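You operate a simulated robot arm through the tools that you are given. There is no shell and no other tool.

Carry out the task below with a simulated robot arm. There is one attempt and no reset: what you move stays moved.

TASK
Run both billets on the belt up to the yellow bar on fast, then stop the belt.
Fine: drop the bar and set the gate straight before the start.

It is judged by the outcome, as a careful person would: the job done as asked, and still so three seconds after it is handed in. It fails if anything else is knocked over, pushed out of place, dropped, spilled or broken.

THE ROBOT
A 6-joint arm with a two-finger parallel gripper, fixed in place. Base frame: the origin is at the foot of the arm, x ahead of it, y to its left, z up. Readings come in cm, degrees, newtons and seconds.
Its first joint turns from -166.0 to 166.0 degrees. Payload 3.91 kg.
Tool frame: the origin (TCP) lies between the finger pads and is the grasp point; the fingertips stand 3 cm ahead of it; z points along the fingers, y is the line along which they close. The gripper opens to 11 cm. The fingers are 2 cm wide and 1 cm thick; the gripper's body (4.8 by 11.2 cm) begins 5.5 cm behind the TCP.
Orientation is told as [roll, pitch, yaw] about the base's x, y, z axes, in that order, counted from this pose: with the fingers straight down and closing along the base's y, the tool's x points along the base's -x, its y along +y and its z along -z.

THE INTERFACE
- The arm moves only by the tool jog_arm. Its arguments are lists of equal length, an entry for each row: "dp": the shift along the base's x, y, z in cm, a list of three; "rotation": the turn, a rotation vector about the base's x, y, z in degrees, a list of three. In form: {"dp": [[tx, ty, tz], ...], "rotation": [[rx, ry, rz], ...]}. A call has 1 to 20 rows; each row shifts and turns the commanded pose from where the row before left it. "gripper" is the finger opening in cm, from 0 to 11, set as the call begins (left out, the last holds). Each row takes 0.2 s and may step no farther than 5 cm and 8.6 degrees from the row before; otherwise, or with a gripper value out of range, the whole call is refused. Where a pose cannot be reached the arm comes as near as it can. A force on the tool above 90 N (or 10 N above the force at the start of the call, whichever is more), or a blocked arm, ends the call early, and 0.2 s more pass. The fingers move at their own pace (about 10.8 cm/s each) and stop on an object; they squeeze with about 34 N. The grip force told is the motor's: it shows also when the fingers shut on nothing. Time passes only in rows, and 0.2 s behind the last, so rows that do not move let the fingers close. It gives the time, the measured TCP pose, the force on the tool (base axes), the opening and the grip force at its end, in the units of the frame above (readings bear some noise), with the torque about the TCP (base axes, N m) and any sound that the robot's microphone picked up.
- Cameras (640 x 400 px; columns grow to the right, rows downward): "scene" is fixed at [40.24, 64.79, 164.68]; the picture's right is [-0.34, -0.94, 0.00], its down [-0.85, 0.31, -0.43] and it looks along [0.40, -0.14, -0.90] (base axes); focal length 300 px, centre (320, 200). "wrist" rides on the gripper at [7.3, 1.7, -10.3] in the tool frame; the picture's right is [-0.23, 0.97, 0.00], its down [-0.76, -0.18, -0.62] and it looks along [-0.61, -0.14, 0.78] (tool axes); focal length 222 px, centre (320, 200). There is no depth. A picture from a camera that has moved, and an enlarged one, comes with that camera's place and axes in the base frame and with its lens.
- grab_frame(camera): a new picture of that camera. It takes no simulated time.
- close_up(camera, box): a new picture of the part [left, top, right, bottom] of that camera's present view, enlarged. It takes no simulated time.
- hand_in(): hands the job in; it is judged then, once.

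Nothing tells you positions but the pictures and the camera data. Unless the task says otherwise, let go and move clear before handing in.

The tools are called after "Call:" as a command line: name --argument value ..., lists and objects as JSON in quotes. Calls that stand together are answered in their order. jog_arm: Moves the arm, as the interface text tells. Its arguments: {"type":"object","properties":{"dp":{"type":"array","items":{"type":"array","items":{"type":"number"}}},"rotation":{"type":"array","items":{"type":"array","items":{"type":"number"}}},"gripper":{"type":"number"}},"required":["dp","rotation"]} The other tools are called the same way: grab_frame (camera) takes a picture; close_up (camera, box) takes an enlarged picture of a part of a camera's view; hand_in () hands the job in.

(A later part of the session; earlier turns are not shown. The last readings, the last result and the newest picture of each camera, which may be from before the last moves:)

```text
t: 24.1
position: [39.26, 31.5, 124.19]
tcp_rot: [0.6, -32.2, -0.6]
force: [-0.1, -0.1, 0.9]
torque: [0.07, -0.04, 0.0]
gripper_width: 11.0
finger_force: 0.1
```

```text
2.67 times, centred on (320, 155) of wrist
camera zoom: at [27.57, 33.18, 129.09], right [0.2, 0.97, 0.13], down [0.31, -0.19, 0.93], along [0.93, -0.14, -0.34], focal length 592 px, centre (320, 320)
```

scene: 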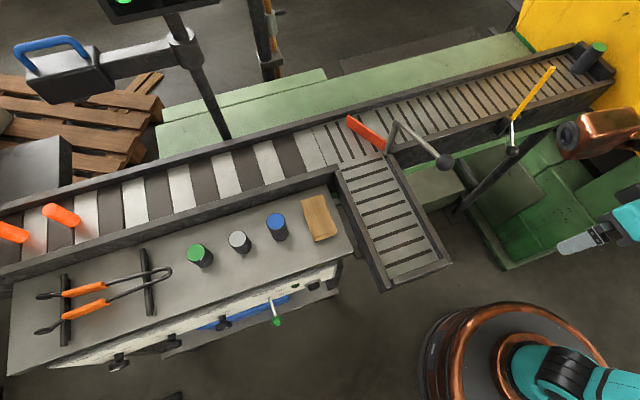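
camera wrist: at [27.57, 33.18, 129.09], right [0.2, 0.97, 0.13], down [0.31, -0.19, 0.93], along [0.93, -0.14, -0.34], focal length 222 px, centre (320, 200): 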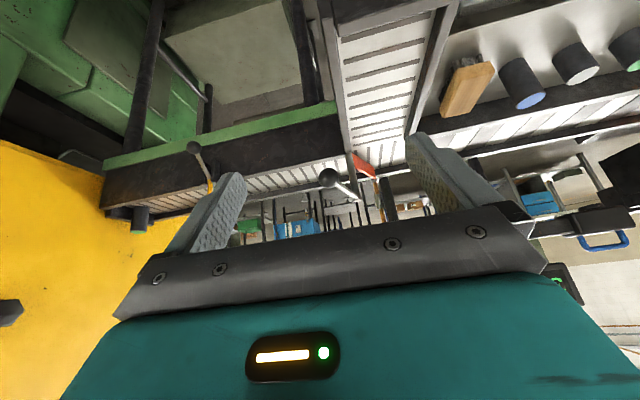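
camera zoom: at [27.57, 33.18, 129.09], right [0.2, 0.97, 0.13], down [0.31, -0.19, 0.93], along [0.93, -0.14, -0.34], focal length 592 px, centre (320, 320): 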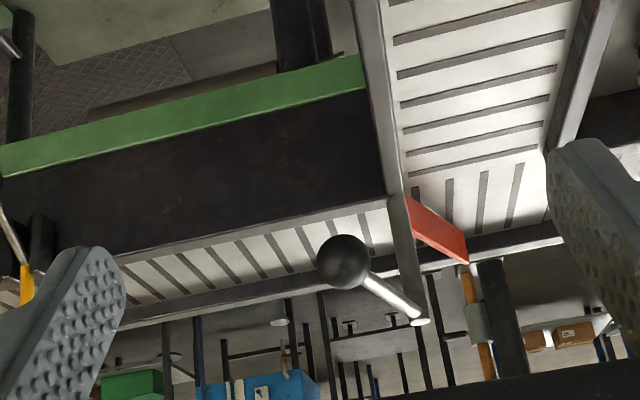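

The gate's ball handle is at about (62.4, 29.8, 112.7), on an arm from the post top at (75, 34.3, 113.6). The red vane lies opposite it, diagonally across the belt. To set it straight I'll grip the ball from above and swing it about 65° counter-clockwise. First I'll point the tool down in free air and test that much yaw.

Call:
jog_arm --dp '[[2.5, -0.5, 1], [2.5, -0.5, 1], [2.5, -0.5, 1], [2.5, -0.5, 1], [0, 0, 0], [0, 0, 0], [0, 0, 0], [0, 0, 0], [0, 0, 0], [0, 0, 0], [0, 0, 0], [0, 0, 0], [0, 0, 0], [0, 0, 0]]' --rotation '[[0, 8, 0], [0, 8, 0], [0, 8, 0], [0, 8.2, 0], [0, 0, 8], [0, 0, 8], [0, 0, 8], [0, 0, 8], [0, 0, 8], [0, 0, 8], [0, 0, 8], [0, 0, 8], [0, 0, 8], [0, 0, 8]]' --gripper 7

Call:
grab_frame --camera "wrist"

Call:
grab_frame --camera "scene"

```text
t: 27.1
position: [49.23, 29.27, 128.06]
tcp_rot: [0.2, 0.0, 79.7]
force: [0.7, -1.0, -0.3]
torque: [0.01, -0.04, 0.0]
gripper_width: 6.99
finger_force: 0.0
```

```text
taken
camera wrist: at [46.18, 22.46, 138.47], right [-0.92, 0.4, 0.0], down [0.31, 0.72, 0.62], along [0.25, 0.57, -0.78], focal length 222 px, centre (320, 200)
```

wrist: 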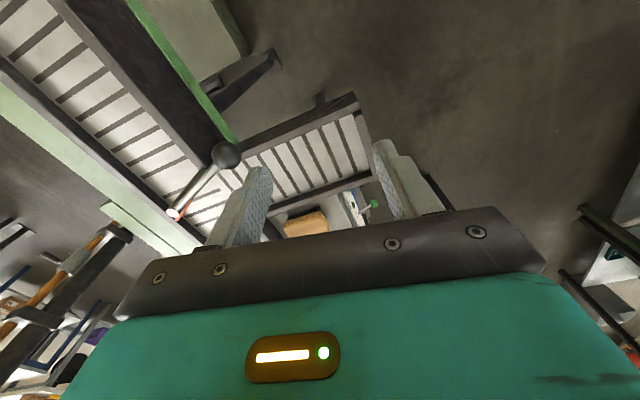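

```text
taken
```

scene: 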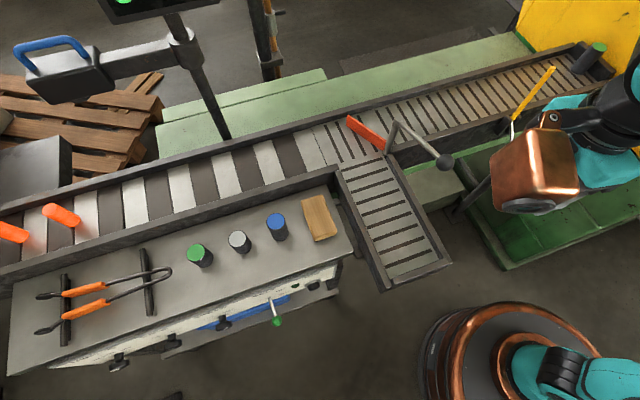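

The yaw is within range. I'll roll back to about 15° and move to just above the gate ball.

Call:
jog_arm --dp '[[1.65, 0.07, -0.9], [1.65, 0.07, -0.9], [1.65, 0.07, -0.9], [1.65, 0.07, -0.9], [1.65, 0.07, -0.9], [1.65, 0.07, -0.9], [1.65, 0.07, -0.9], [1.65, 0.07, -0.9], [0, 0, 0]]' --rotation '[[0, 0, -8], [0, 0, -8], [0, 0, -8], [0, 0, -8], [0, 0, -8], [0, 0, -8], [0, 0, -8], [0, 0, -8], [0, 0, 0]]' --gripper 7

Call:
grab_frame --camera "wrist"

Call:
close_up --camera "scene" --box '[340, 80, 580, 230]'

```text
t: 29.1
position: [62.55, 29.89, 120.87]
tcp_rot: [0.1, 0.1, 15.3]
force: [-1.0, 0.8, 0.3]
torque: [0.0, -0.01, -0.01]
gripper_width: 7.0
finger_force: 0.1
```

```text
taken
camera wrist: at [54.95, 29.59, 131.29], right [-0.04, 1.0, 0.0], down [0.78, 0.03, 0.62], along [0.62, 0.03, -0.78], focal length 222 px, centre (320, 200)
```

wrist: 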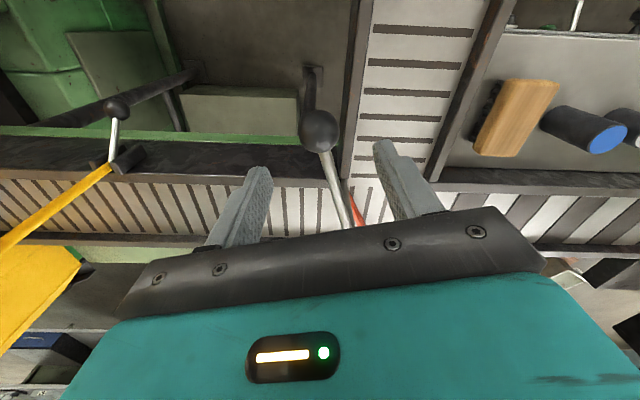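

```text
2.67 times, centred on (460, 155) of scene
camera zoom: at [40.24, 64.79, 164.68], right [-0.34, -0.94, 0.0], down [-0.85, 0.31, -0.43], along [0.4, -0.14, -0.9], focal length 799 px, centre (-53, 320)
```

zoom: 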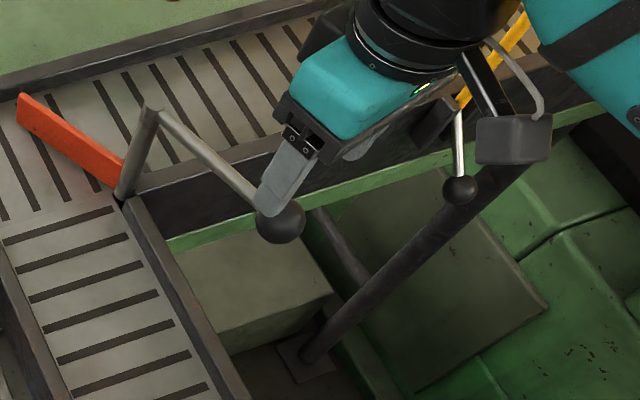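

The ball sits centred between the fingers. I'll lower 8 cm onto it.

Call:
jog_arm --dp '[[-0.3, 0, -2.5], [0, 0, -2.5], [0, 0, -2.0], [0, 0, -1.2], [0, 0, 0]]' --rotation '[[0, 0, 0], [0, 0, 0], [0, 0, 0], [0, 0, 0], [0, 0, 0]]' --gripper 7

Call:
grab_frame --camera "wrist"

Call:
close_up --camera "scene" --box '[340, 80, 580, 230]'

```text
t: 30.3
position: [62.16, 29.99, 112.71]
tcp_rot: [0.2, -0.1, 15.4]
force: [0.3, -1.1, 0.0]
torque: [-0.04, -0.02, 0.0]
gripper_width: 7.0
finger_force: 0.1
```

```text
taken
camera wrist: at [54.7, 29.68, 123.13], right [-0.04, 1.0, 0.0], down [0.78, 0.03, 0.62], along [0.62, 0.03, -0.78], focal length 222 px, centre (320, 200)
```

wrist: 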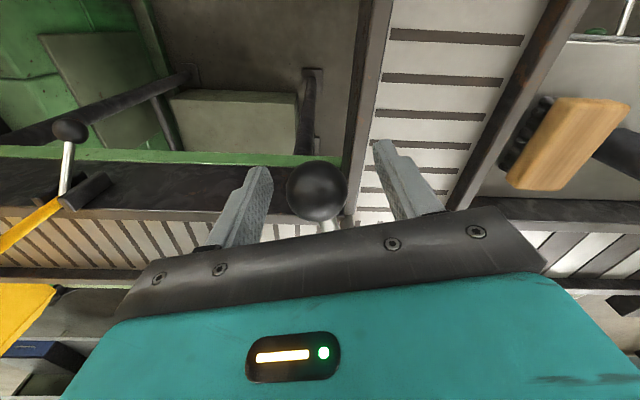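

```text
2.67 times, centred on (460, 155) of scene
camera zoom: at [40.24, 64.79, 164.68], right [-0.34, -0.94, 0.0], down [-0.85, 0.31, -0.43], along [0.4, -0.14, -0.9], focal length 799 px, centre (-53, 320)
```

zoom: 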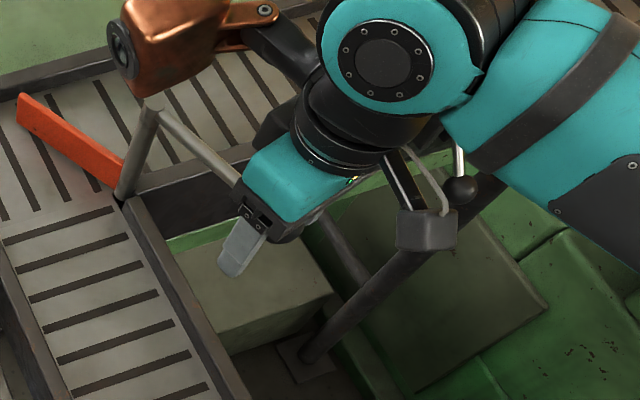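

The ball is right at the grasp point. I'll close on it.

Call:
jog_arm --dp '[[0, 0, 0], [0, 0, 0], [0, 0, 0]]' --rotation '[[0, 0, 0], [0, 0, 0], [0, 0, 0]]' --gripper 2.5

```text
t: 31.1
position: [62.14, 29.81, 112.7]
tcp_rot: [0.2, 0.2, 15.4]
force: [-0.8, -18.7, -7.0]
torque: [-0.07, -0.1, -0.36]
gripper_width: 3.54
finger_force: 45.1
```

Gripped, with the ball at about (62.1, 29.8). I'll swing it a first ~18° along its arc, turning the tool with it, and check forces.

Call:
jog_arm --dp '[[0.52, -1.3, 0], [0.67, -1.25, 0], [0.8, -1.18, 0], [0, 0, 0]]' --rotation '[[0, 0, 6], [0, 0, 6], [0, 0, 6], [0, 0, 0]]'

Call:
close_up --camera "scene" --box '[300, 60, 540, 210]'

```text
t: 32.1
position: [64.21, 26.24, 112.9]
tcp_rot: [0.2, 0.1, 33.5]
force: [-12.2, -11.6, -24.6]
torque: [-0.1, -0.2, -0.35]
gripper_width: 3.58
finger_force: 45.3
```

```text
2.67 times, centred on (420, 135) of scene
camera zoom: at [40.24, 64.79, 164.68], right [-0.34, -0.94, 0.0], down [-0.85, 0.31, -0.43], along [0.4, -0.14, -0.9], focal length 799 px, centre (53, 373)
```

zoom: 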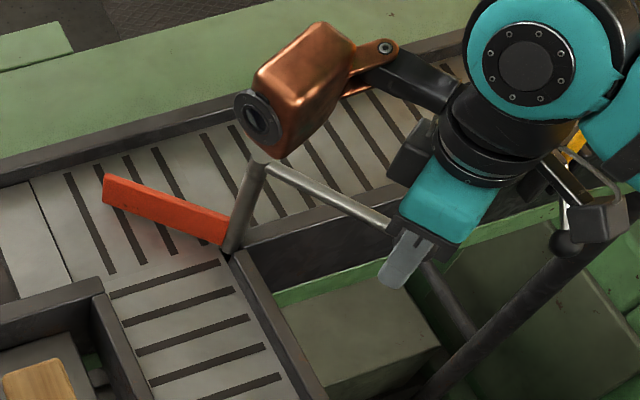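

The vane swings with the handle and the forces are low. I'll continue another 24°.

Call:
jog_arm --dp '[[0.91, -1.1, -0.1], [1.03, -0.98, 0], [1.12, -0.88, 0], [1.21, -0.75, 0], [0, 0, 0]]' --rotation '[[0, 0, 6], [0, 0, 6], [0, 0, 6], [0, 0, 6], [0, 0, 0]]'

Call:
close_up --camera "scene" --box '[300, 60, 540, 210]'

```text
t: 33.3
position: [68.21, 22.5, 112.87]
tcp_rot: [0.0, -0.1, 57.4]
force: [-0.1, -7.4, 26.6]
torque: [0.2, -0.04, -0.49]
gripper_width: 3.54
finger_force: 45.2
```

```text
2.67 times, centred on (420, 135) of scene
camera zoom: at [40.24, 64.79, 164.68], right [-0.34, -0.94, 0.0], down [-0.85, 0.31, -0.43], along [0.4, -0.14, -0.9], focal length 799 px, centre (53, 373)
```

zoom: 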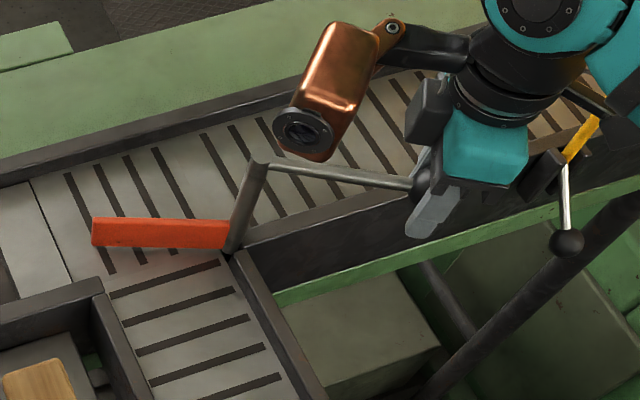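

Call:
jog_arm --dp '[[1.28, -0.63, 0.05], [1.33, -0.49, 0], [1.39, -0.34, 0], [0, 0, 0]]' --rotation '[[0, 0, 6], [0, 0, 6], [0, 0, 6], [0, 0, 0]]'

Call:
close_up --camera "scene" --box '[300, 60, 540, 210]'

```text
t: 34.3
position: [72.23, 20.81, 112.76]
tcp_rot: [0.0, 0.0, 75.5]
force: [0.2, -17.2, 26.6]
torque: [0.03, -0.04, -0.17]
gripper_width: 3.54
finger_force: 44.9
```

```text
2.67 times, centred on (420, 135) of scene
camera zoom: at [40.24, 64.79, 164.68], right [-0.34, -0.94, 0.0], down [-0.85, 0.31, -0.43], along [0.4, -0.14, -0.9], focal length 799 px, centre (53, 373)
```

zoom: 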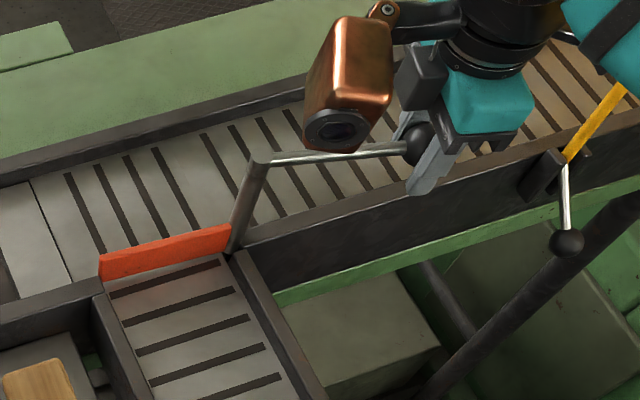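

Nearly there: the vane has a few degrees to go. I'll take small steps and watch for a stop.

Call:
jog_arm --dp '[[0.7, -0.12, 0], [0.7, -0.08, 0], [0, 0, 0]]' --rotation '[[0, 0, 3], [0, 0, 3], [0, 0, 0]]'

Call:
close_up --camera "scene" --box '[320, 90, 480, 190]'

```text
t: 35.1
position: [73.74, 20.95, 112.63]
tcp_rot: [0.2, -0.1, 81.6]
force: [-40.0, 3.4, 1.5]
torque: [0.02, -0.03, -0.15]
gripper_width: 4.51
finger_force: 20.4
```

```text
4.00 times, centred on (400, 140) of scene
camera zoom: at [40.24, 64.79, 164.68], right [-0.34, -0.94, 0.0], down [-0.85, 0.31, -0.43], along [0.4, -0.14, -0.9], focal length 1199 px, centre (0, 440)
```

zoom: 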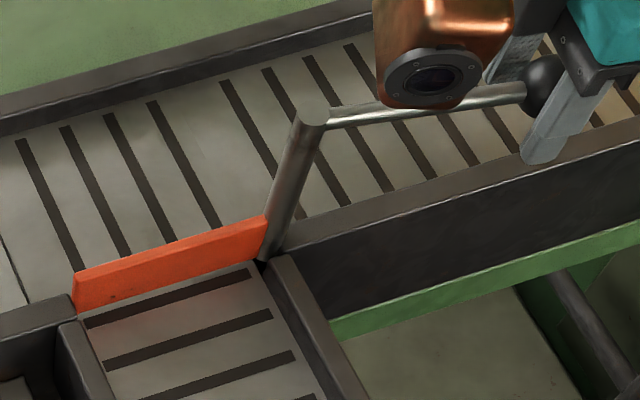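

The handle met its stop (about 40 N resistance) and the vane is now flush across the chute mouth, in line with the belt wall. I'll let go and rise clear.

Call:
jog_arm --dp '[[-0.3, 0, 0], [0, 0, 0]]' --rotation '[[0, 0, 0], [0, 0, 0]]' --gripper 7.5

Call:
jog_arm --dp '[[0, 0, 3], [0, 0, 4], [-1, 0, 4], [-1, 0, 4]]' --rotation '[[0, 0, 0], [0, 0, 0], [0, 0, -8], [0, 0, -8]]'

Call:
close_up --camera "scene" --box '[300, 60, 540, 210]'

```text
t: 35.7
position: [73.46, 20.8, 112.58]
tcp_rot: [0.2, 0.0, 81.5]
force: [0.5, 0.4, 0.2]
torque: [-0.03, 0.06, 0.01]
gripper_width: 7.49
finger_force: 0.0
```

```text
t: 36.7
position: [71.3, 20.63, 126.78]
tcp_rot: [0.0, -0.1, 65.5]
force: [1.0, 0.3, -0.3]
torque: [0.0, 0.03, -0.04]
gripper_width: 7.52
finger_force: 0.1
out of reach, approached as far as the arm can: row 4
```

```text
2.67 times, centred on (420, 135) of scene
camera zoom: at [40.24, 64.79, 164.68], right [-0.34, -0.94, 0.0], down [-0.85, 0.31, -0.43], along [0.4, -0.14, -0.9], focal length 799 px, centre (53, 373)
```

zoom: 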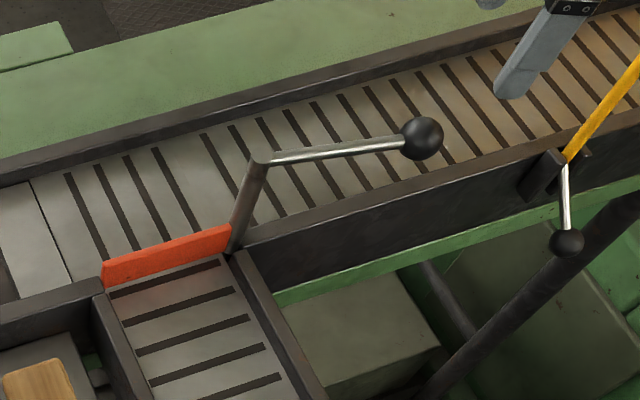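

The gate stays straight after release. Now the bar: its handle ball hangs near (67, −1.4, 95). I'll move over there with the tool square again and take a closer look.

Call:
jog_arm --dp '[[-1.6, -2.4, -0.3], [-1.6, -2.4, -0.3], [-1.6, -2.4, -0.5], [-1.6, -2.4, -0.5], [-1.6, -2.4, -0.5], [-1.6, -2.4, -0.5], [-1.6, -2.4, -0.5], [-1.6, -2.4, -0.5], [-1.5, -2.4, -0.5], [0, 0, 0]]' --rotation '[[0, 0, -7.3], [0, 0, -7.3], [0, 0, -7.3], [0, 0, -7.3], [0, 0, -7.3], [0, 0, -7.3], [0, 0, -7.3], [0, 0, -7.3], [0, 0, -7.1], [0, 0, 0]]' --gripper 7.5

Call:
grab_frame --camera "wrist"

Call:
grab_frame --camera "scene"

```text
t: 38.9
position: [56.7, -0.95, 122.68]
tcp_rot: [0.1, 0.0, -0.1]
force: [0.2, 0.7, -0.2]
torque: [0.0, -0.02, -0.02]
gripper_width: 7.47
finger_force: 0.1
```

```text
taken
camera wrist: at [49.57, 0.74, 133.01], right [0.23, 0.97, 0.0], down [0.76, -0.18, 0.62], along [0.61, -0.14, -0.78], focal length 222 px, centre (320, 200)
```

wrist: 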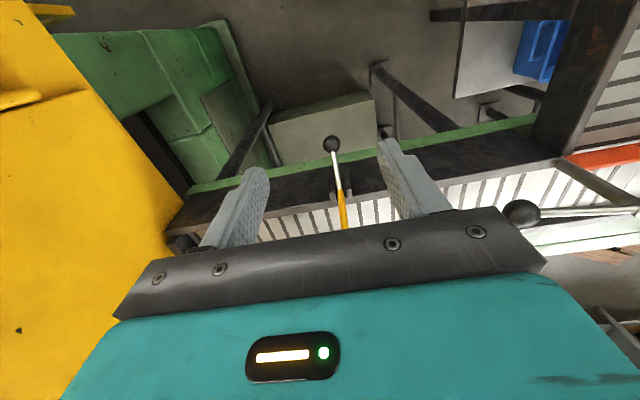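

```text
taken
```

scene: 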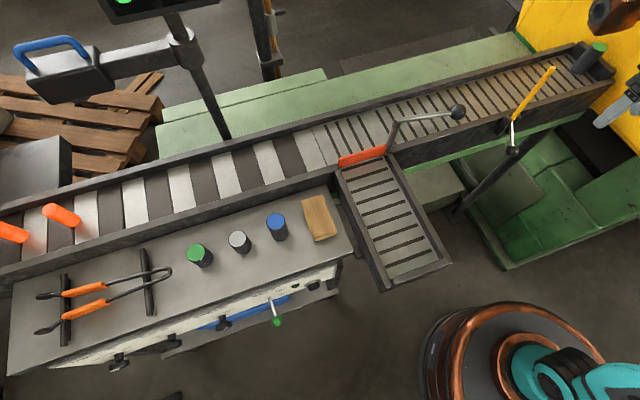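

The bar's ball is confirmed at about (66.9, −1.1, 95.3). I'll approach with the tool tilted back about 35°, so the wrist stays away from the upright bar, stopping 8 cm short of the ball.

Call:
jog_arm --dp '[[1.1, -0.03, -4.1], [1.1, -0.03, -4.1], [1.1, -0.03, -4.1], [1.1, -0.03, -4.1], [1.2, -0.03, -4.2], [0, 0, 0]]' --rotation '[[0, -7, 0], [0, -7, 0], [0, -7, 0], [0, -7, 0], [0, -7, 0], [0, 0, 0]]' --gripper 7.5

Call:
grab_frame --camera "wrist"

Call:
close_up --camera "scene" --box '[440, 50, 640, 175]'

```text
t: 40.3
position: [62.6, -0.85, 101.74]
tcp_rot: [0.2, -35.0, 0.0]
force: [-0.7, 0.1, 0.5]
torque: [0.03, -0.03, -0.01]
gripper_width: 7.51
finger_force: 0.0
```

```text
taken
camera wrist: at [50.78, 0.73, 106.11], right [0.18, 0.97, 0.13], down [0.27, -0.18, 0.95], along [0.95, -0.14, -0.29], focal length 222 px, centre (320, 200)
```

wrist: 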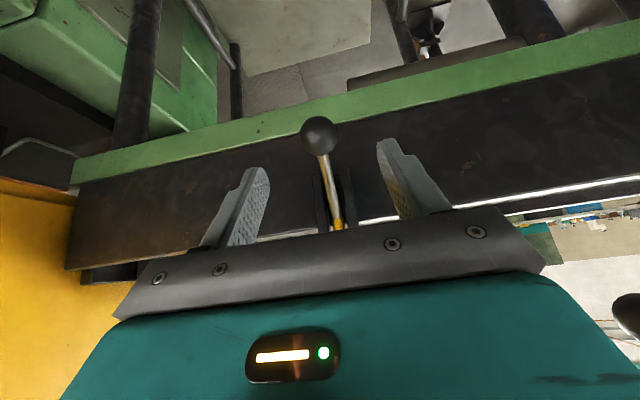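

```text
3.20 times, centred on (540, 112) of scene
camera zoom: at [40.24, 64.79, 164.68], right [-0.34, -0.94, 0.0], down [-0.85, 0.31, -0.43], along [0.4, -0.14, -0.9], focal length 959 px, centre (-384, 480)
```

zoom: 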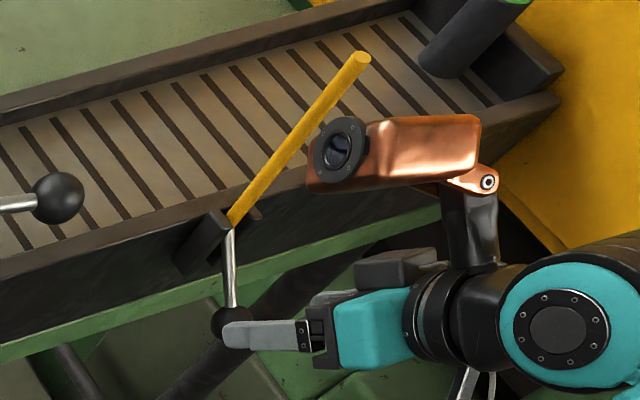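

The wrist's copper housing would come too close to the upright bar at this tilt. I'll lean the tool back further, to about 70° (nearly horizontal), so the wrist stays well behind, and line up with the ball from there.

Call:
jog_arm --dp '[[-1, -0.05, -0.9], [-1, -0.05, -0.9], [-0.5, -0.05, -0.9], [0, 0, -0.9], [0, 0, -0.8], [0, 0, 0]]' --rotation '[[0, -7, 0], [0, -7, 0], [0, -7, 0], [0, -7, 0], [0, -7, 0], [0, 0, 0]]' --gripper 7.5

Call:
grab_frame --camera "wrist"

Call:
close_up --camera "scene" --box '[440, 50, 640, 175]'

```text
t: 41.7
position: [59.91, -1.56, 97.76]
tcp_rot: [-1.0, -67.1, 0.0]
force: [-0.2, -0.1, 1.4]
torque: [-0.01, 0.01, 0.02]
gripper_width: 7.51
finger_force: 0.1
out of reach, approached as far as the arm can: row 5
```

```text
taken
camera wrist: at [47.52, 0.35, 95.18], right [0.11, 0.97, 0.2], down [-0.28, -0.17, 0.95], along [0.95, -0.16, 0.25], focal length 222 px, centre (320, 200)
```

wrist: 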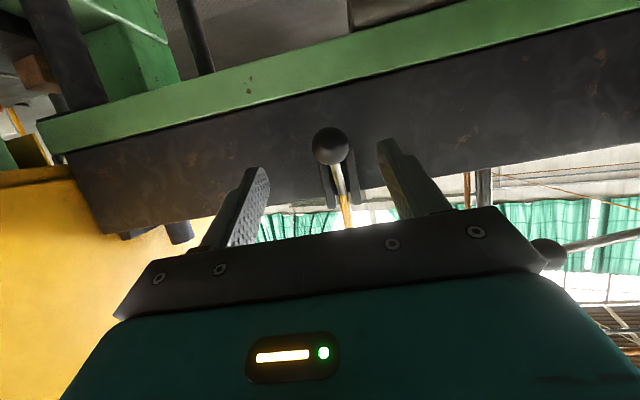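

```text
3.20 times, centred on (540, 112) of scene
camera zoom: at [40.24, 64.79, 164.68], right [-0.34, -0.94, 0.0], down [-0.85, 0.31, -0.43], along [0.4, -0.14, -0.9], focal length 959 px, centre (-384, 480)
```

zoom: 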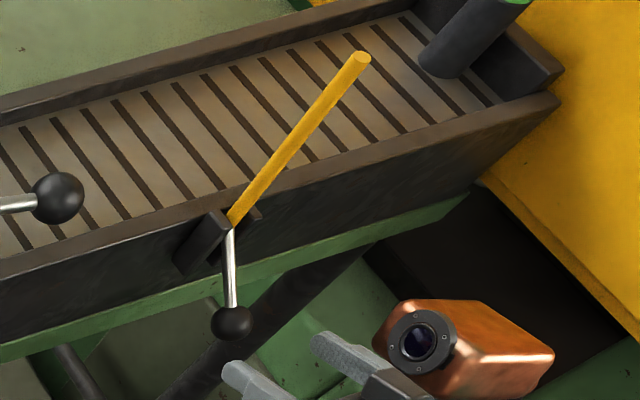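

One joint is at its limit at this tilt. I'll ease back about 7° and re-read the pose.

Call:
jog_arm --dp '[[0, 0, 0], [0, 0, 0]]' --rotation '[[0, 7, 0], [0, 0, 0]]'

```text
t: 42.3
position: [59.84, -1.54, 97.73]
tcp_rot: [-0.9, -60.0, -0.1]
force: [-0.5, -0.5, 1.2]
torque: [0.01, -0.03, 0.02]
gripper_width: 7.5
finger_force: 0.1
```

Call:
jog_arm --dp '[[0, 0.45, 0], [2.35, 0, -0.77], [2.35, 0, -0.77], [2.3, 0, -0.77], [0, 0, 0]]' --rotation '[[0, 0, 0], [0, 0, 0], [0, 0, 0], [0, 0, 0], [0, 0, 0]]' --gripper 7.5

Call:
grab_frame --camera "wrist"

Call:
close_up --camera "scene" --box '[440, 50, 640, 175]'

```text
t: 43.5
position: [66.95, -1.12, 95.56]
tcp_rot: [-1.0, -59.9, -0.1]
force: [0.5, 0.3, -0.1]
torque: [0.01, 0.0, -0.01]
gripper_width: 7.49
finger_force: 0.1
```

```text
taken
camera wrist: at [54.28, 0.72, 94.49], right [0.13, 0.97, 0.19], down [-0.16, -0.17, 0.97], along [0.98, -0.16, 0.14], focal length 222 px, centre (320, 200)
```

wrist: 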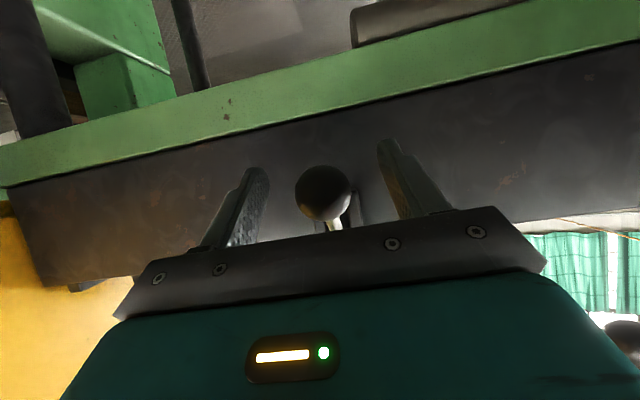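

```text
3.20 times, centred on (540, 112) of scene
camera zoom: at [40.24, 64.79, 164.68], right [-0.34, -0.94, 0.0], down [-0.85, 0.31, -0.43], along [0.4, -0.14, -0.9], focal length 959 px, centre (-384, 480)
```

zoom: 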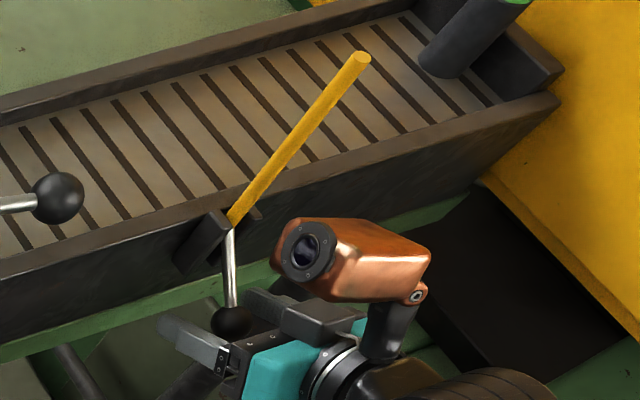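

The ball is centred between the fingers and the wrist is clear of the bar. I'll close on it.

Call:
jog_arm --dp '[[0, 0, 0], [0, 0, 0], [0, 0, 0]]' --rotation '[[0, 0, 0], [0, 0, 0], [0, 0, 0]]' --gripper 2

```text
t: 44.3
position: [66.88, -1.02, 95.69]
tcp_rot: [-1.0, -60.1, -0.1]
force: [1.9, 33.8, 0.4]
torque: [-0.02, 0.06, 0.12]
gripper_width: 3.14
finger_force: 45.1
```

Call:
jog_arm --dp '[[0, 0.1, 0], [-0.57, 0, 0.7], [-0.49, 0, 0.75], [0, 0, 0]]' --rotation '[[0, 0, 0], [0, 0, 0], [0, 0, 0], [0, 0, 0]]'

Call:
close_up --camera "scene" --box '[440, 50, 640, 175]'

```text
t: 45.3
position: [65.88, -1.09, 97.0]
tcp_rot: [-1.0, -59.9, -0.1]
force: [-1.0, 28.1, -5.8]
torque: [-0.06, 0.31, -0.01]
gripper_width: 3.41
finger_force: 13.6
```

```text
3.20 times, centred on (540, 112) of scene
camera zoom: at [40.24, 64.79, 164.68], right [-0.34, -0.94, 0.0], down [-0.85, 0.31, -0.43], along [0.4, -0.14, -0.9], focal length 959 px, centre (-384, 480)
```

zoom: 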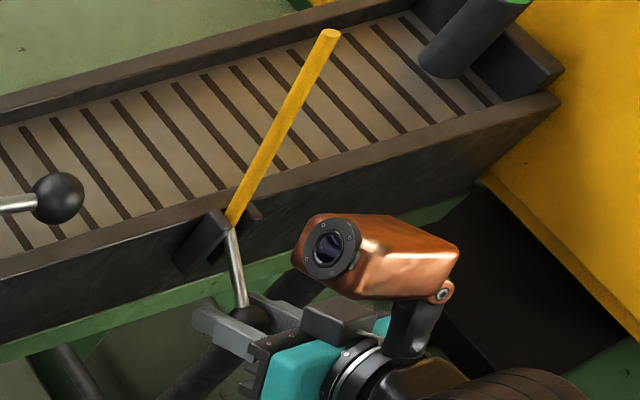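

The bar is leaning over under control. I'll continue along the arc.

Call:
jog_arm --dp '[[-0.41, 0.03, 0.8], [-0.32, 0.03, 0.84], [-0.23, 0, 0.87], [-0.14, 0, 0.89], [0, 0, 0]]' --rotation '[[0, 0, 0], [0, 0, 0], [0, 0, 0], [0, 0, 0], [0, 0, 0]]'

Call:
close_up --camera "scene" --box '[440, 50, 640, 175]'

Call:
grab_frame --camera "wrist"

```text
t: 46.5
position: [64.78, -0.94, 100.37]
tcp_rot: [-1.0, -60.0, -0.1]
force: [-2.9, 24.3, -3.5]
torque: [0.14, 0.29, -0.03]
gripper_width: 3.2
finger_force: 11.9
```

```text
3.20 times, centred on (540, 112) of scene
camera zoom: at [40.24, 64.79, 164.68], right [-0.34, -0.94, 0.0], down [-0.85, 0.31, -0.43], along [0.4, -0.14, -0.9], focal length 959 px, centre (-384, 480)
```

zoom: 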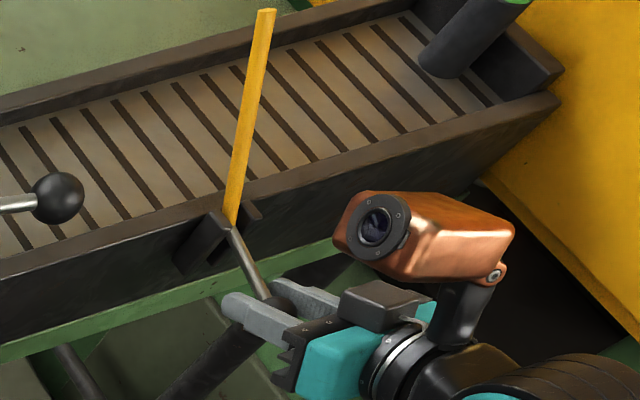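

```text
taken
camera wrist: at [52.21, 0.87, 99.36], right [0.13, 0.97, 0.19], down [-0.16, -0.17, 0.97], along [0.98, -0.16, 0.14], focal length 222 px, centre (320, 200)
```

wrist: 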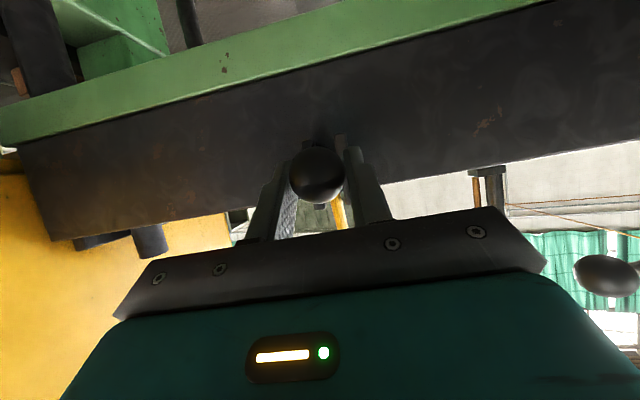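

The ball has slid about 1 cm low in the pads, while the bar has leaned about 30°. I'll regrip with the fingers recentred on it; the ball's path stays free between the fingers if the bar falls on its own.

Call:
jog_arm --dp '[[0, 0, 0], [0, 0, 0]]' --rotation '[[0, 0, 0], [0, 0, 0]]' --gripper 7

Call:
grab_frame --camera "wrist"

Call:
close_up --camera "scene" --box '[440, 50, 640, 175]'

```text
t: 47.1
position: [64.79, -1.22, 100.43]
tcp_rot: [-0.9, -60.0, -0.3]
force: [-0.3, 0.1, 0.1]
torque: [-0.01, -0.01, 0.01]
gripper_width: 7.0
finger_force: 0.0
```

```text
taken
camera wrist: at [52.22, 0.72, 99.37], right [0.13, 0.97, 0.19], down [-0.16, -0.17, 0.97], along [0.98, -0.16, 0.14], focal length 222 px, centre (320, 200)
```

wrist: 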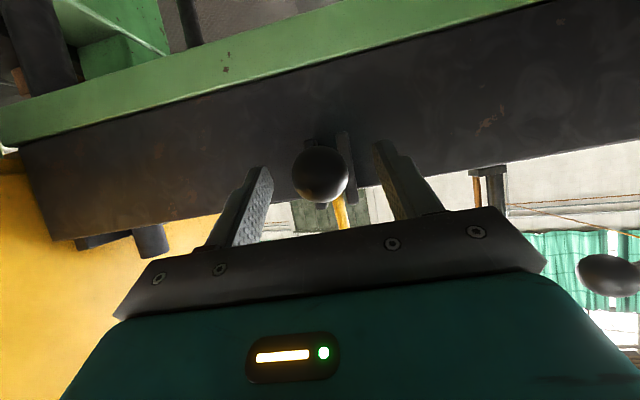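

```text
3.20 times, centred on (540, 112) of scene
camera zoom: at [40.24, 64.79, 164.68], right [-0.34, -0.94, 0.0], down [-0.85, 0.31, -0.43], along [0.4, -0.14, -0.9], focal length 959 px, centre (-384, 480)
```

zoom: 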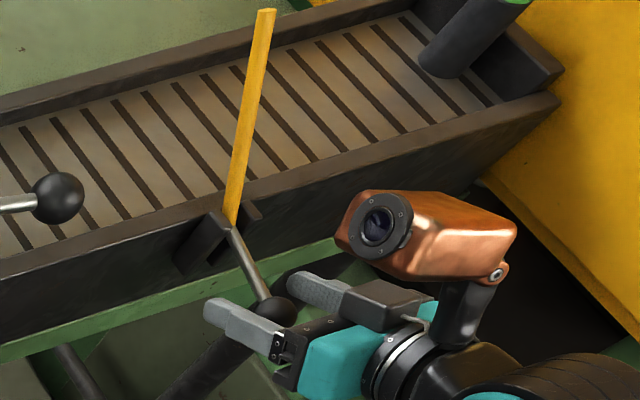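

The bar holds by friction, so it won't fall freely. I'll push instead of pinching: drop the open fingers below the ball, close them, then push the ball up from underneath along its arc.

Call:
jog_arm --dp '[[-1, 0.1, -1.73], [-1.2, 0, -2.08], [0, 0, 0]]' --rotation '[[0, 0, 0], [0, 0, 0], [0, 0, 0]]' --gripper 7

Call:
jog_arm --dp '[[0, 0, 0], [0, 0, 0], [0, 0, 0]]' --rotation '[[0, 0, 0], [0, 0, 0], [0, 0, 0]]' --gripper 0

Call:
grab_frame --camera "wrist"

Call:
close_up --camera "scene" --box '[440, 50, 640, 175]'

```text
t: 47.9
position: [62.57, -0.98, 96.67]
tcp_rot: [-1.0, -60.0, -0.1]
force: [-0.4, -0.2, 0.3]
torque: [0.0, 0.02, -0.02]
gripper_width: 7.01
finger_force: 0.1
```

```text
t: 48.7
position: [62.6, -0.83, 96.74]
tcp_rot: [-0.9, -60.0, -0.3]
force: [1.3, -0.7, -0.2]
torque: [-0.02, -0.03, 0.01]
gripper_width: 0.0
finger_force: 34.0
```

```text
taken
camera wrist: at [50.0, 1.03, 95.6], right [0.13, 0.97, 0.19], down [-0.16, -0.17, 0.97], along [0.98, -0.16, 0.14], focal length 222 px, centre (320, 200)
```

wrist: 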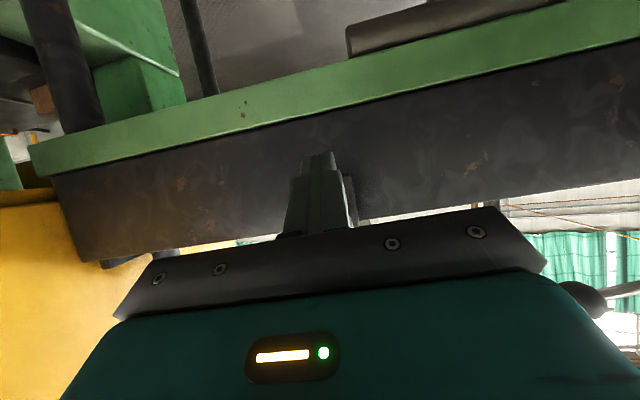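

```text
3.20 times, centred on (540, 112) of scene
camera zoom: at [40.24, 64.79, 164.68], right [-0.34, -0.94, 0.0], down [-0.85, 0.31, -0.43], along [0.4, -0.14, -0.9], focal length 959 px, centre (-384, 480)
```

zoom: 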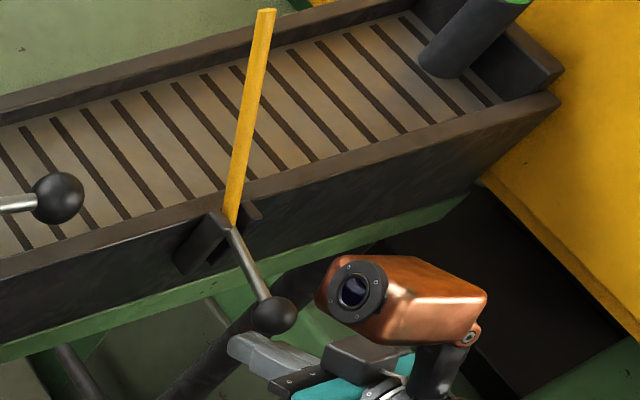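

The closed fingers are right below the ball. I'll push up along the arc in small steps.

Call:
jog_arm --dp '[[0.4, -0.15, 0.75], [-0.1, 0, 0.9], [-0.05, 0, 0.9], [0.05, 0, 0.9], [0, 0, 0]]' --rotation '[[0, 0, 0], [0, 0, 0], [0, 0, 0], [0, 0, 0], [0, 0, 0]]'

Call:
grab_frame --camera "wrist"

Call:
close_up --camera "scene" --box '[440, 50, 640, 175]'

```text
t: 49.9
position: [62.9, -0.88, 100.23]
tcp_rot: [-0.9, -59.9, -0.2]
force: [-0.6, 1.2, -0.5]
torque: [-0.02, -0.01, 0.02]
gripper_width: 0.0
finger_force: 34.7
```

```text
taken
camera wrist: at [50.24, 0.89, 99.09], right [0.13, 0.97, 0.19], down [-0.16, -0.17, 0.97], along [0.98, -0.16, 0.14], focal length 222 px, centre (320, 200)
```

wrist: 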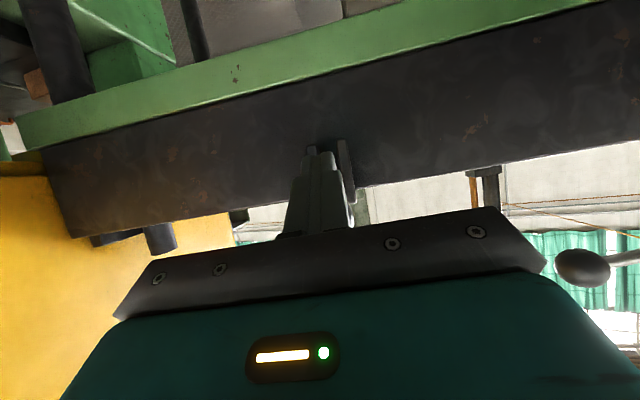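

```text
3.20 times, centred on (540, 112) of scene
camera zoom: at [40.24, 64.79, 164.68], right [-0.34, -0.94, 0.0], down [-0.85, 0.31, -0.43], along [0.4, -0.14, -0.9], focal length 959 px, centre (-384, 480)
```

zoom: 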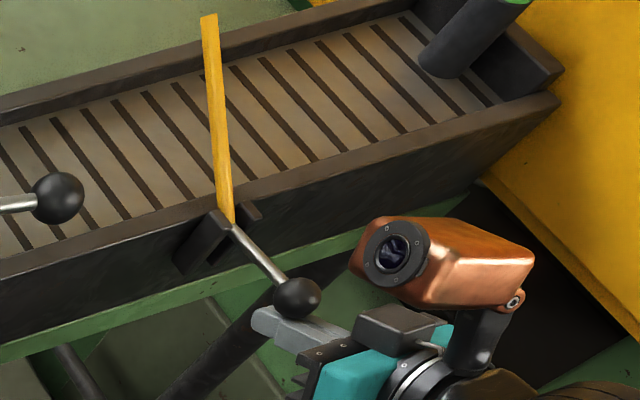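

The bar is lowering steadily. I'll keep pushing.

Call:
jog_arm --dp '[[0.12, 0, 0.9], [0.2, 0, 0.88], [0.28, 0, 0.85], [0.36, 0, 0.82], [0, 0, 0]]' --rotation '[[0, 0, 0], [0, 0, 0], [0, 0, 0], [0, 0, 0], [0, 0, 0]]'

Call:
close_up --camera "scene" --box '[440, 50, 640, 175]'

```text
t: 51.1
position: [63.77, -1.09, 103.47]
tcp_rot: [-0.8, -60.1, -0.2]
force: [-0.2, 0.5, -1.7]
torque: [0.04, 0.02, 0.02]
gripper_width: 0.0
finger_force: 33.4
```

```text
3.20 times, centred on (540, 112) of scene
camera zoom: at [40.24, 64.79, 164.68], right [-0.34, -0.94, 0.0], down [-0.85, 0.31, -0.43], along [0.4, -0.14, -0.9], focal length 959 px, centre (-384, 480)
```

zoom: 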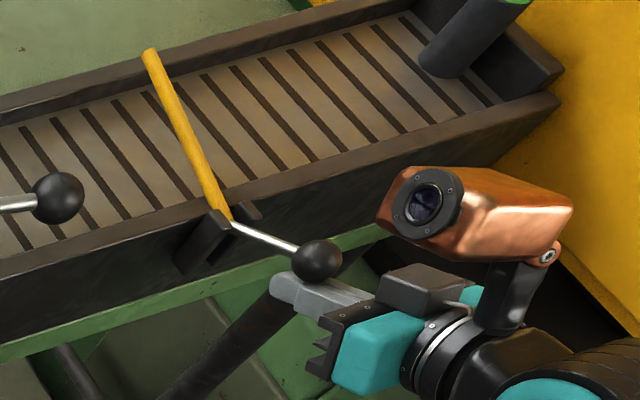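

About 18° left until it lies across the belt. I'll push gently to the end.

Call:
jog_arm --dp '[[0.45, 0, 0.75], [0.52, 0, 0.7], [0.3, 0, 0.35], [0, 0, 0]]' --rotation '[[0, 0, 0], [0, 0, 0], [0, 0, 0], [0, 0, 0]]'

Call:
close_up --camera "scene" --box '[440, 50, 640, 175]'

```text
t: 52.1
position: [65.12, -1.14, 105.36]
tcp_rot: [-0.9, -60.0, -0.3]
force: [-0.4, 0.8, -0.7]
torque: [-0.03, 0.04, -0.01]
gripper_width: 0.0
finger_force: 34.2
```

```text
3.20 times, centred on (540, 112) of scene
camera zoom: at [40.24, 64.79, 164.68], right [-0.34, -0.94, 0.0], down [-0.85, 0.31, -0.43], along [0.4, -0.14, -0.9], focal length 959 px, centre (-384, 480)
```

zoom: 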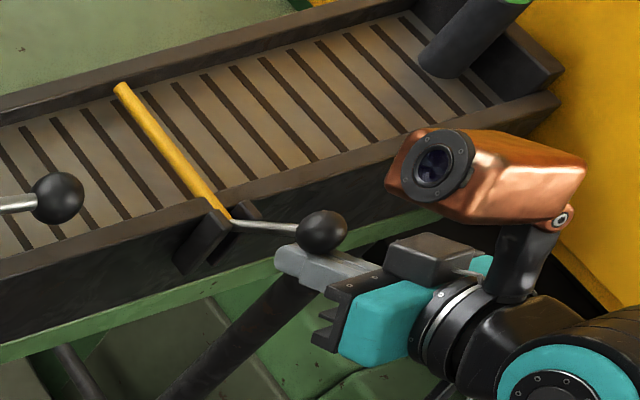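

Call:
jog_arm --dp '[[0.3, 0, 0.35], [0.3, 0, 0.35], [0, 0, 0]]' --rotation '[[0, 0, 0], [0, 0, 0], [0, 0, 0]]'

Call:
close_up --camera "scene" --box '[440, 50, 640, 175]'

```text
t: 52.8
position: [65.53, -1.11, 105.28]
tcp_rot: [-0.9, -59.1, -0.2]
force: [-23.2, 3.5, -18.1]
torque: [-0.05, -0.16, 0.03]
gripper_width: 0.0
finger_force: 34.0
stopped in row 3: the force on the tool passed its limit at 99 N (the readings are from after the stop); the commanded pose is now the measured one
```

```text
3.20 times, centred on (540, 112) of scene
camera zoom: at [40.24, 64.79, 164.68], right [-0.34, -0.94, 0.0], down [-0.85, 0.31, -0.43], along [0.4, -0.14, -0.9], focal length 959 px, centre (-384, 480)
```

zoom: 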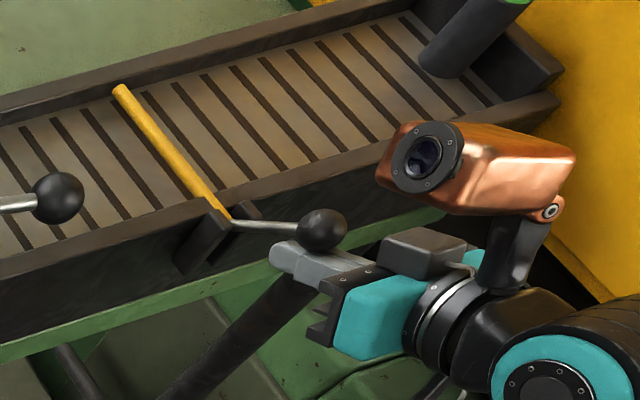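

The bar is fully down on its stop, lying across the belt. I'll withdraw the fingers downward and back, then head toward the BELT lever, keeping high past the chute.

Call:
jog_arm --dp '[[-1, 0, -1.7], [-1, 0, -1.5], [-4.5, 0, 0], [-4.5, 0, 1.5], [-4.5, 0, 1.5], [-4.5, 0, 1.5], [-4, 1.5, 2], [-2, 4, 2], [-1, 4.5, 1.5], [-0.5, 4.8, 0], [0, 4.8, 0], [0, 4.8, 0], [0, 4.8, 0], [0, 4.8, 0]]' --rotation '[[0, 0, 0], [0, 0, 0], [0, 0, 0], [0, 0, 0], [0, 3, 0], [0, 3, 0], [0, 3, 0], [0, 3, 0], [0, 3, 0], [0, 0, 0], [0, 0, 0], [0, 0, 0], [0, 0, 0], [0, 0, 0]]'

Call:
grab_frame --camera "scene"

Call:
close_up --camera "scene" --box '[320, 40, 560, 190]'

```text
t: 55.8
position: [38.04, 33.15, 112.28]
tcp_rot: [-1.0, -44.5, -0.1]
force: [-1.5, -0.1, 0.5]
torque: [0.06, -0.02, 0.05]
gripper_width: 0.01
finger_force: 33.8
```

```text
taken
```

scene: 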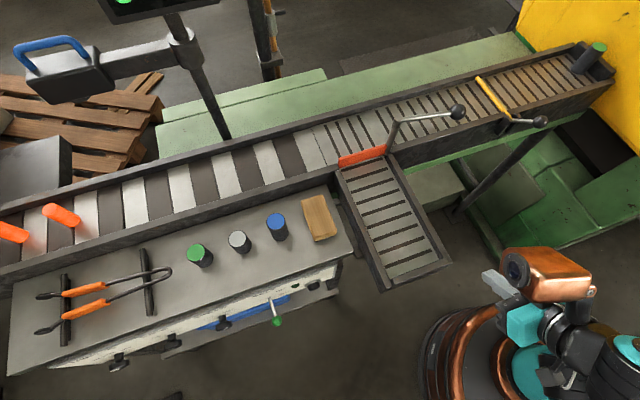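

```text
2.67 times, centred on (440, 115) of scene
camera zoom: at [40.24, 64.79, 164.68], right [-0.34, -0.94, 0.0], down [-0.85, 0.31, -0.43], along [0.4, -0.14, -0.9], focal length 799 px, centre (0, 427)
```

zoom: 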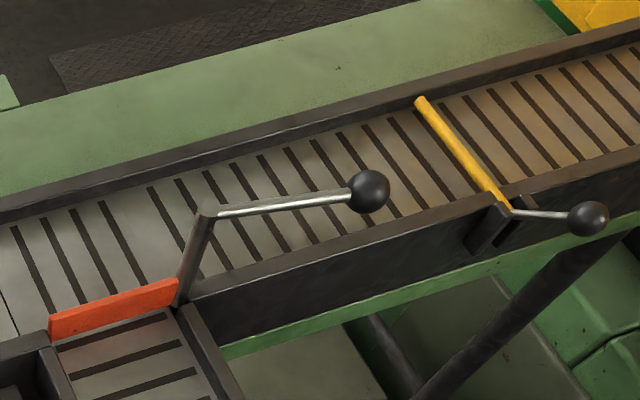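

Bar down and gate straight, both holding. Now I'll move in front of the BELT lever (ball near (48.6, 73.9, 80)) and level the tool slightly below it.

Call:
jog_arm --dp '[[-0.4, 4.8, -1.2], [-0.4, 4.8, -1.2], [-0.4, 4.8, -1.2], [-0.4, 4.8, -1.2], [-0.4, 4.8, -1.2], [-0.4, 4.8, -1.2], [-0.4, 4.8, -1.2], [-0.4, 4.8, -1.2], [0.3, 0.4, -4.2], [0.3, 0.4, -4.2], [0.3, 0.4, -4.2], [0.3, 0.4, -4.2], [0.3, 0.4, -4.2], [0.3, 0.4, -4.2], [0, 0, 0]]' --rotation '[[0, 0, 0], [0, 0, 0], [0, 0, 0], [0, 0, 0], [0, 0, 0], [0, 0, 0], [0, 0, 0], [1, 0, 0], [0, -7.5, 0], [0, -7.5, 0], [0, -7.5, 0], [0, -7.5, 0], [0, -7.5, 0], [0, -7.5, 0], [0, 0, 0]]'

Call:
grab_frame --camera "wrist"

Call:
grab_frame --camera "scene"

```text
t: 59.0
position: [36.56, 73.65, 77.38]
tcp_rot: [53.7, -89.0, -54.0]
force: [0.4, 0.3, 0.5]
torque: [-0.01, 0.02, 0.02]
gripper_width: 0.0
finger_force: 34.6
```

```text
taken
camera wrist: at [26.19, 75.44, 70.36], right [0.01, 0.97, 0.24], down [-0.62, -0.18, 0.77], along [0.79, -0.15, 0.6], focal length 222 px, centre (320, 200)
```

wrist: 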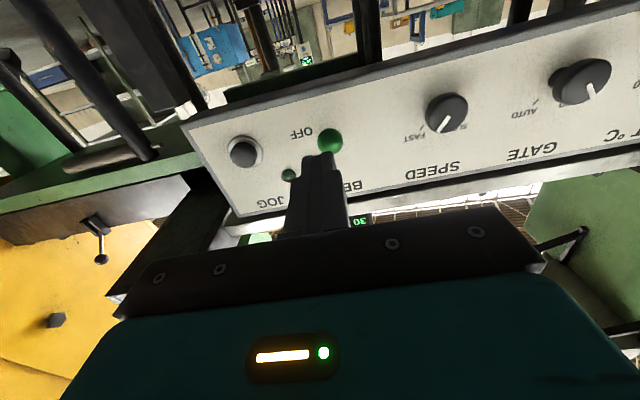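

```text
taken
```

scene: 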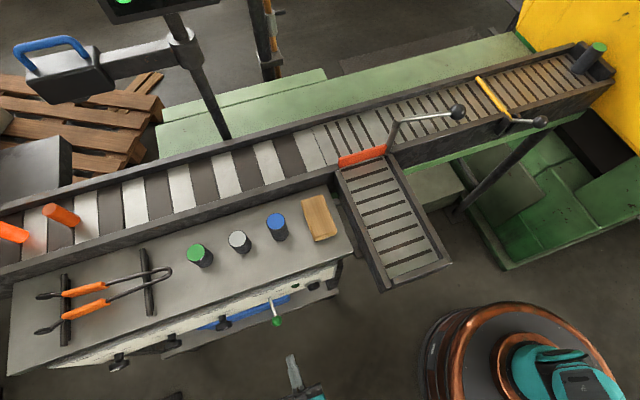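

The lever ball is at about (48.6, 74.0, 79.9). I'll slide the closed fingers in underneath it.

Call:
jog_arm --dp '[[0, 0.4, -1.7], [3.8, 0, 0], [3.8, 0, 0], [3.4, 0, 0], [0, 0, 0]]' --rotation '[[0, 0, 0], [0, 0, 0], [0, 0, 0], [0, 0, 0], [0, 0, 0]]'

Call:
grab_frame --camera "wrist"

Call:
close_up --camera "scene" --box '[220, 260, 348, 340]'

```text
t: 60.2
position: [47.73, 73.97, 75.65]
tcp_rot: [49.9, -89.0, -50.1]
force: [0.1, 0.6, 1.0]
torque: [-0.01, 0.01, 0.0]
gripper_width: 0.0
finger_force: 33.7
```

```text
taken
camera wrist: at [37.32, 75.84, 68.7], right [0.01, 0.97, 0.24], down [-0.62, -0.18, 0.77], along [0.79, -0.15, 0.6], focal length 222 px, centre (320, 200)
```

wrist: 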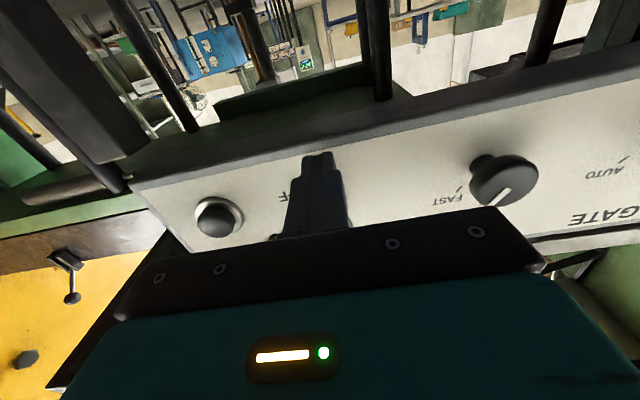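

```text
5.00 times, centred on (284, 300) of scene
camera zoom: at [40.24, 64.79, 164.68], right [-0.34, -0.94, 0.0], down [-0.85, 0.31, -0.43], along [0.4, -0.14, -0.9], focal length 1499 px, centre (500, -300)
```

zoom: 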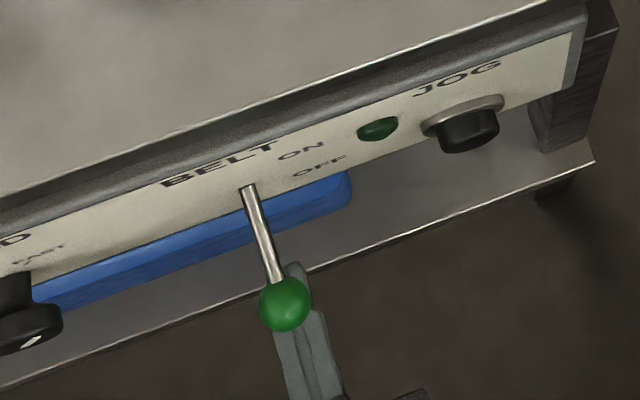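

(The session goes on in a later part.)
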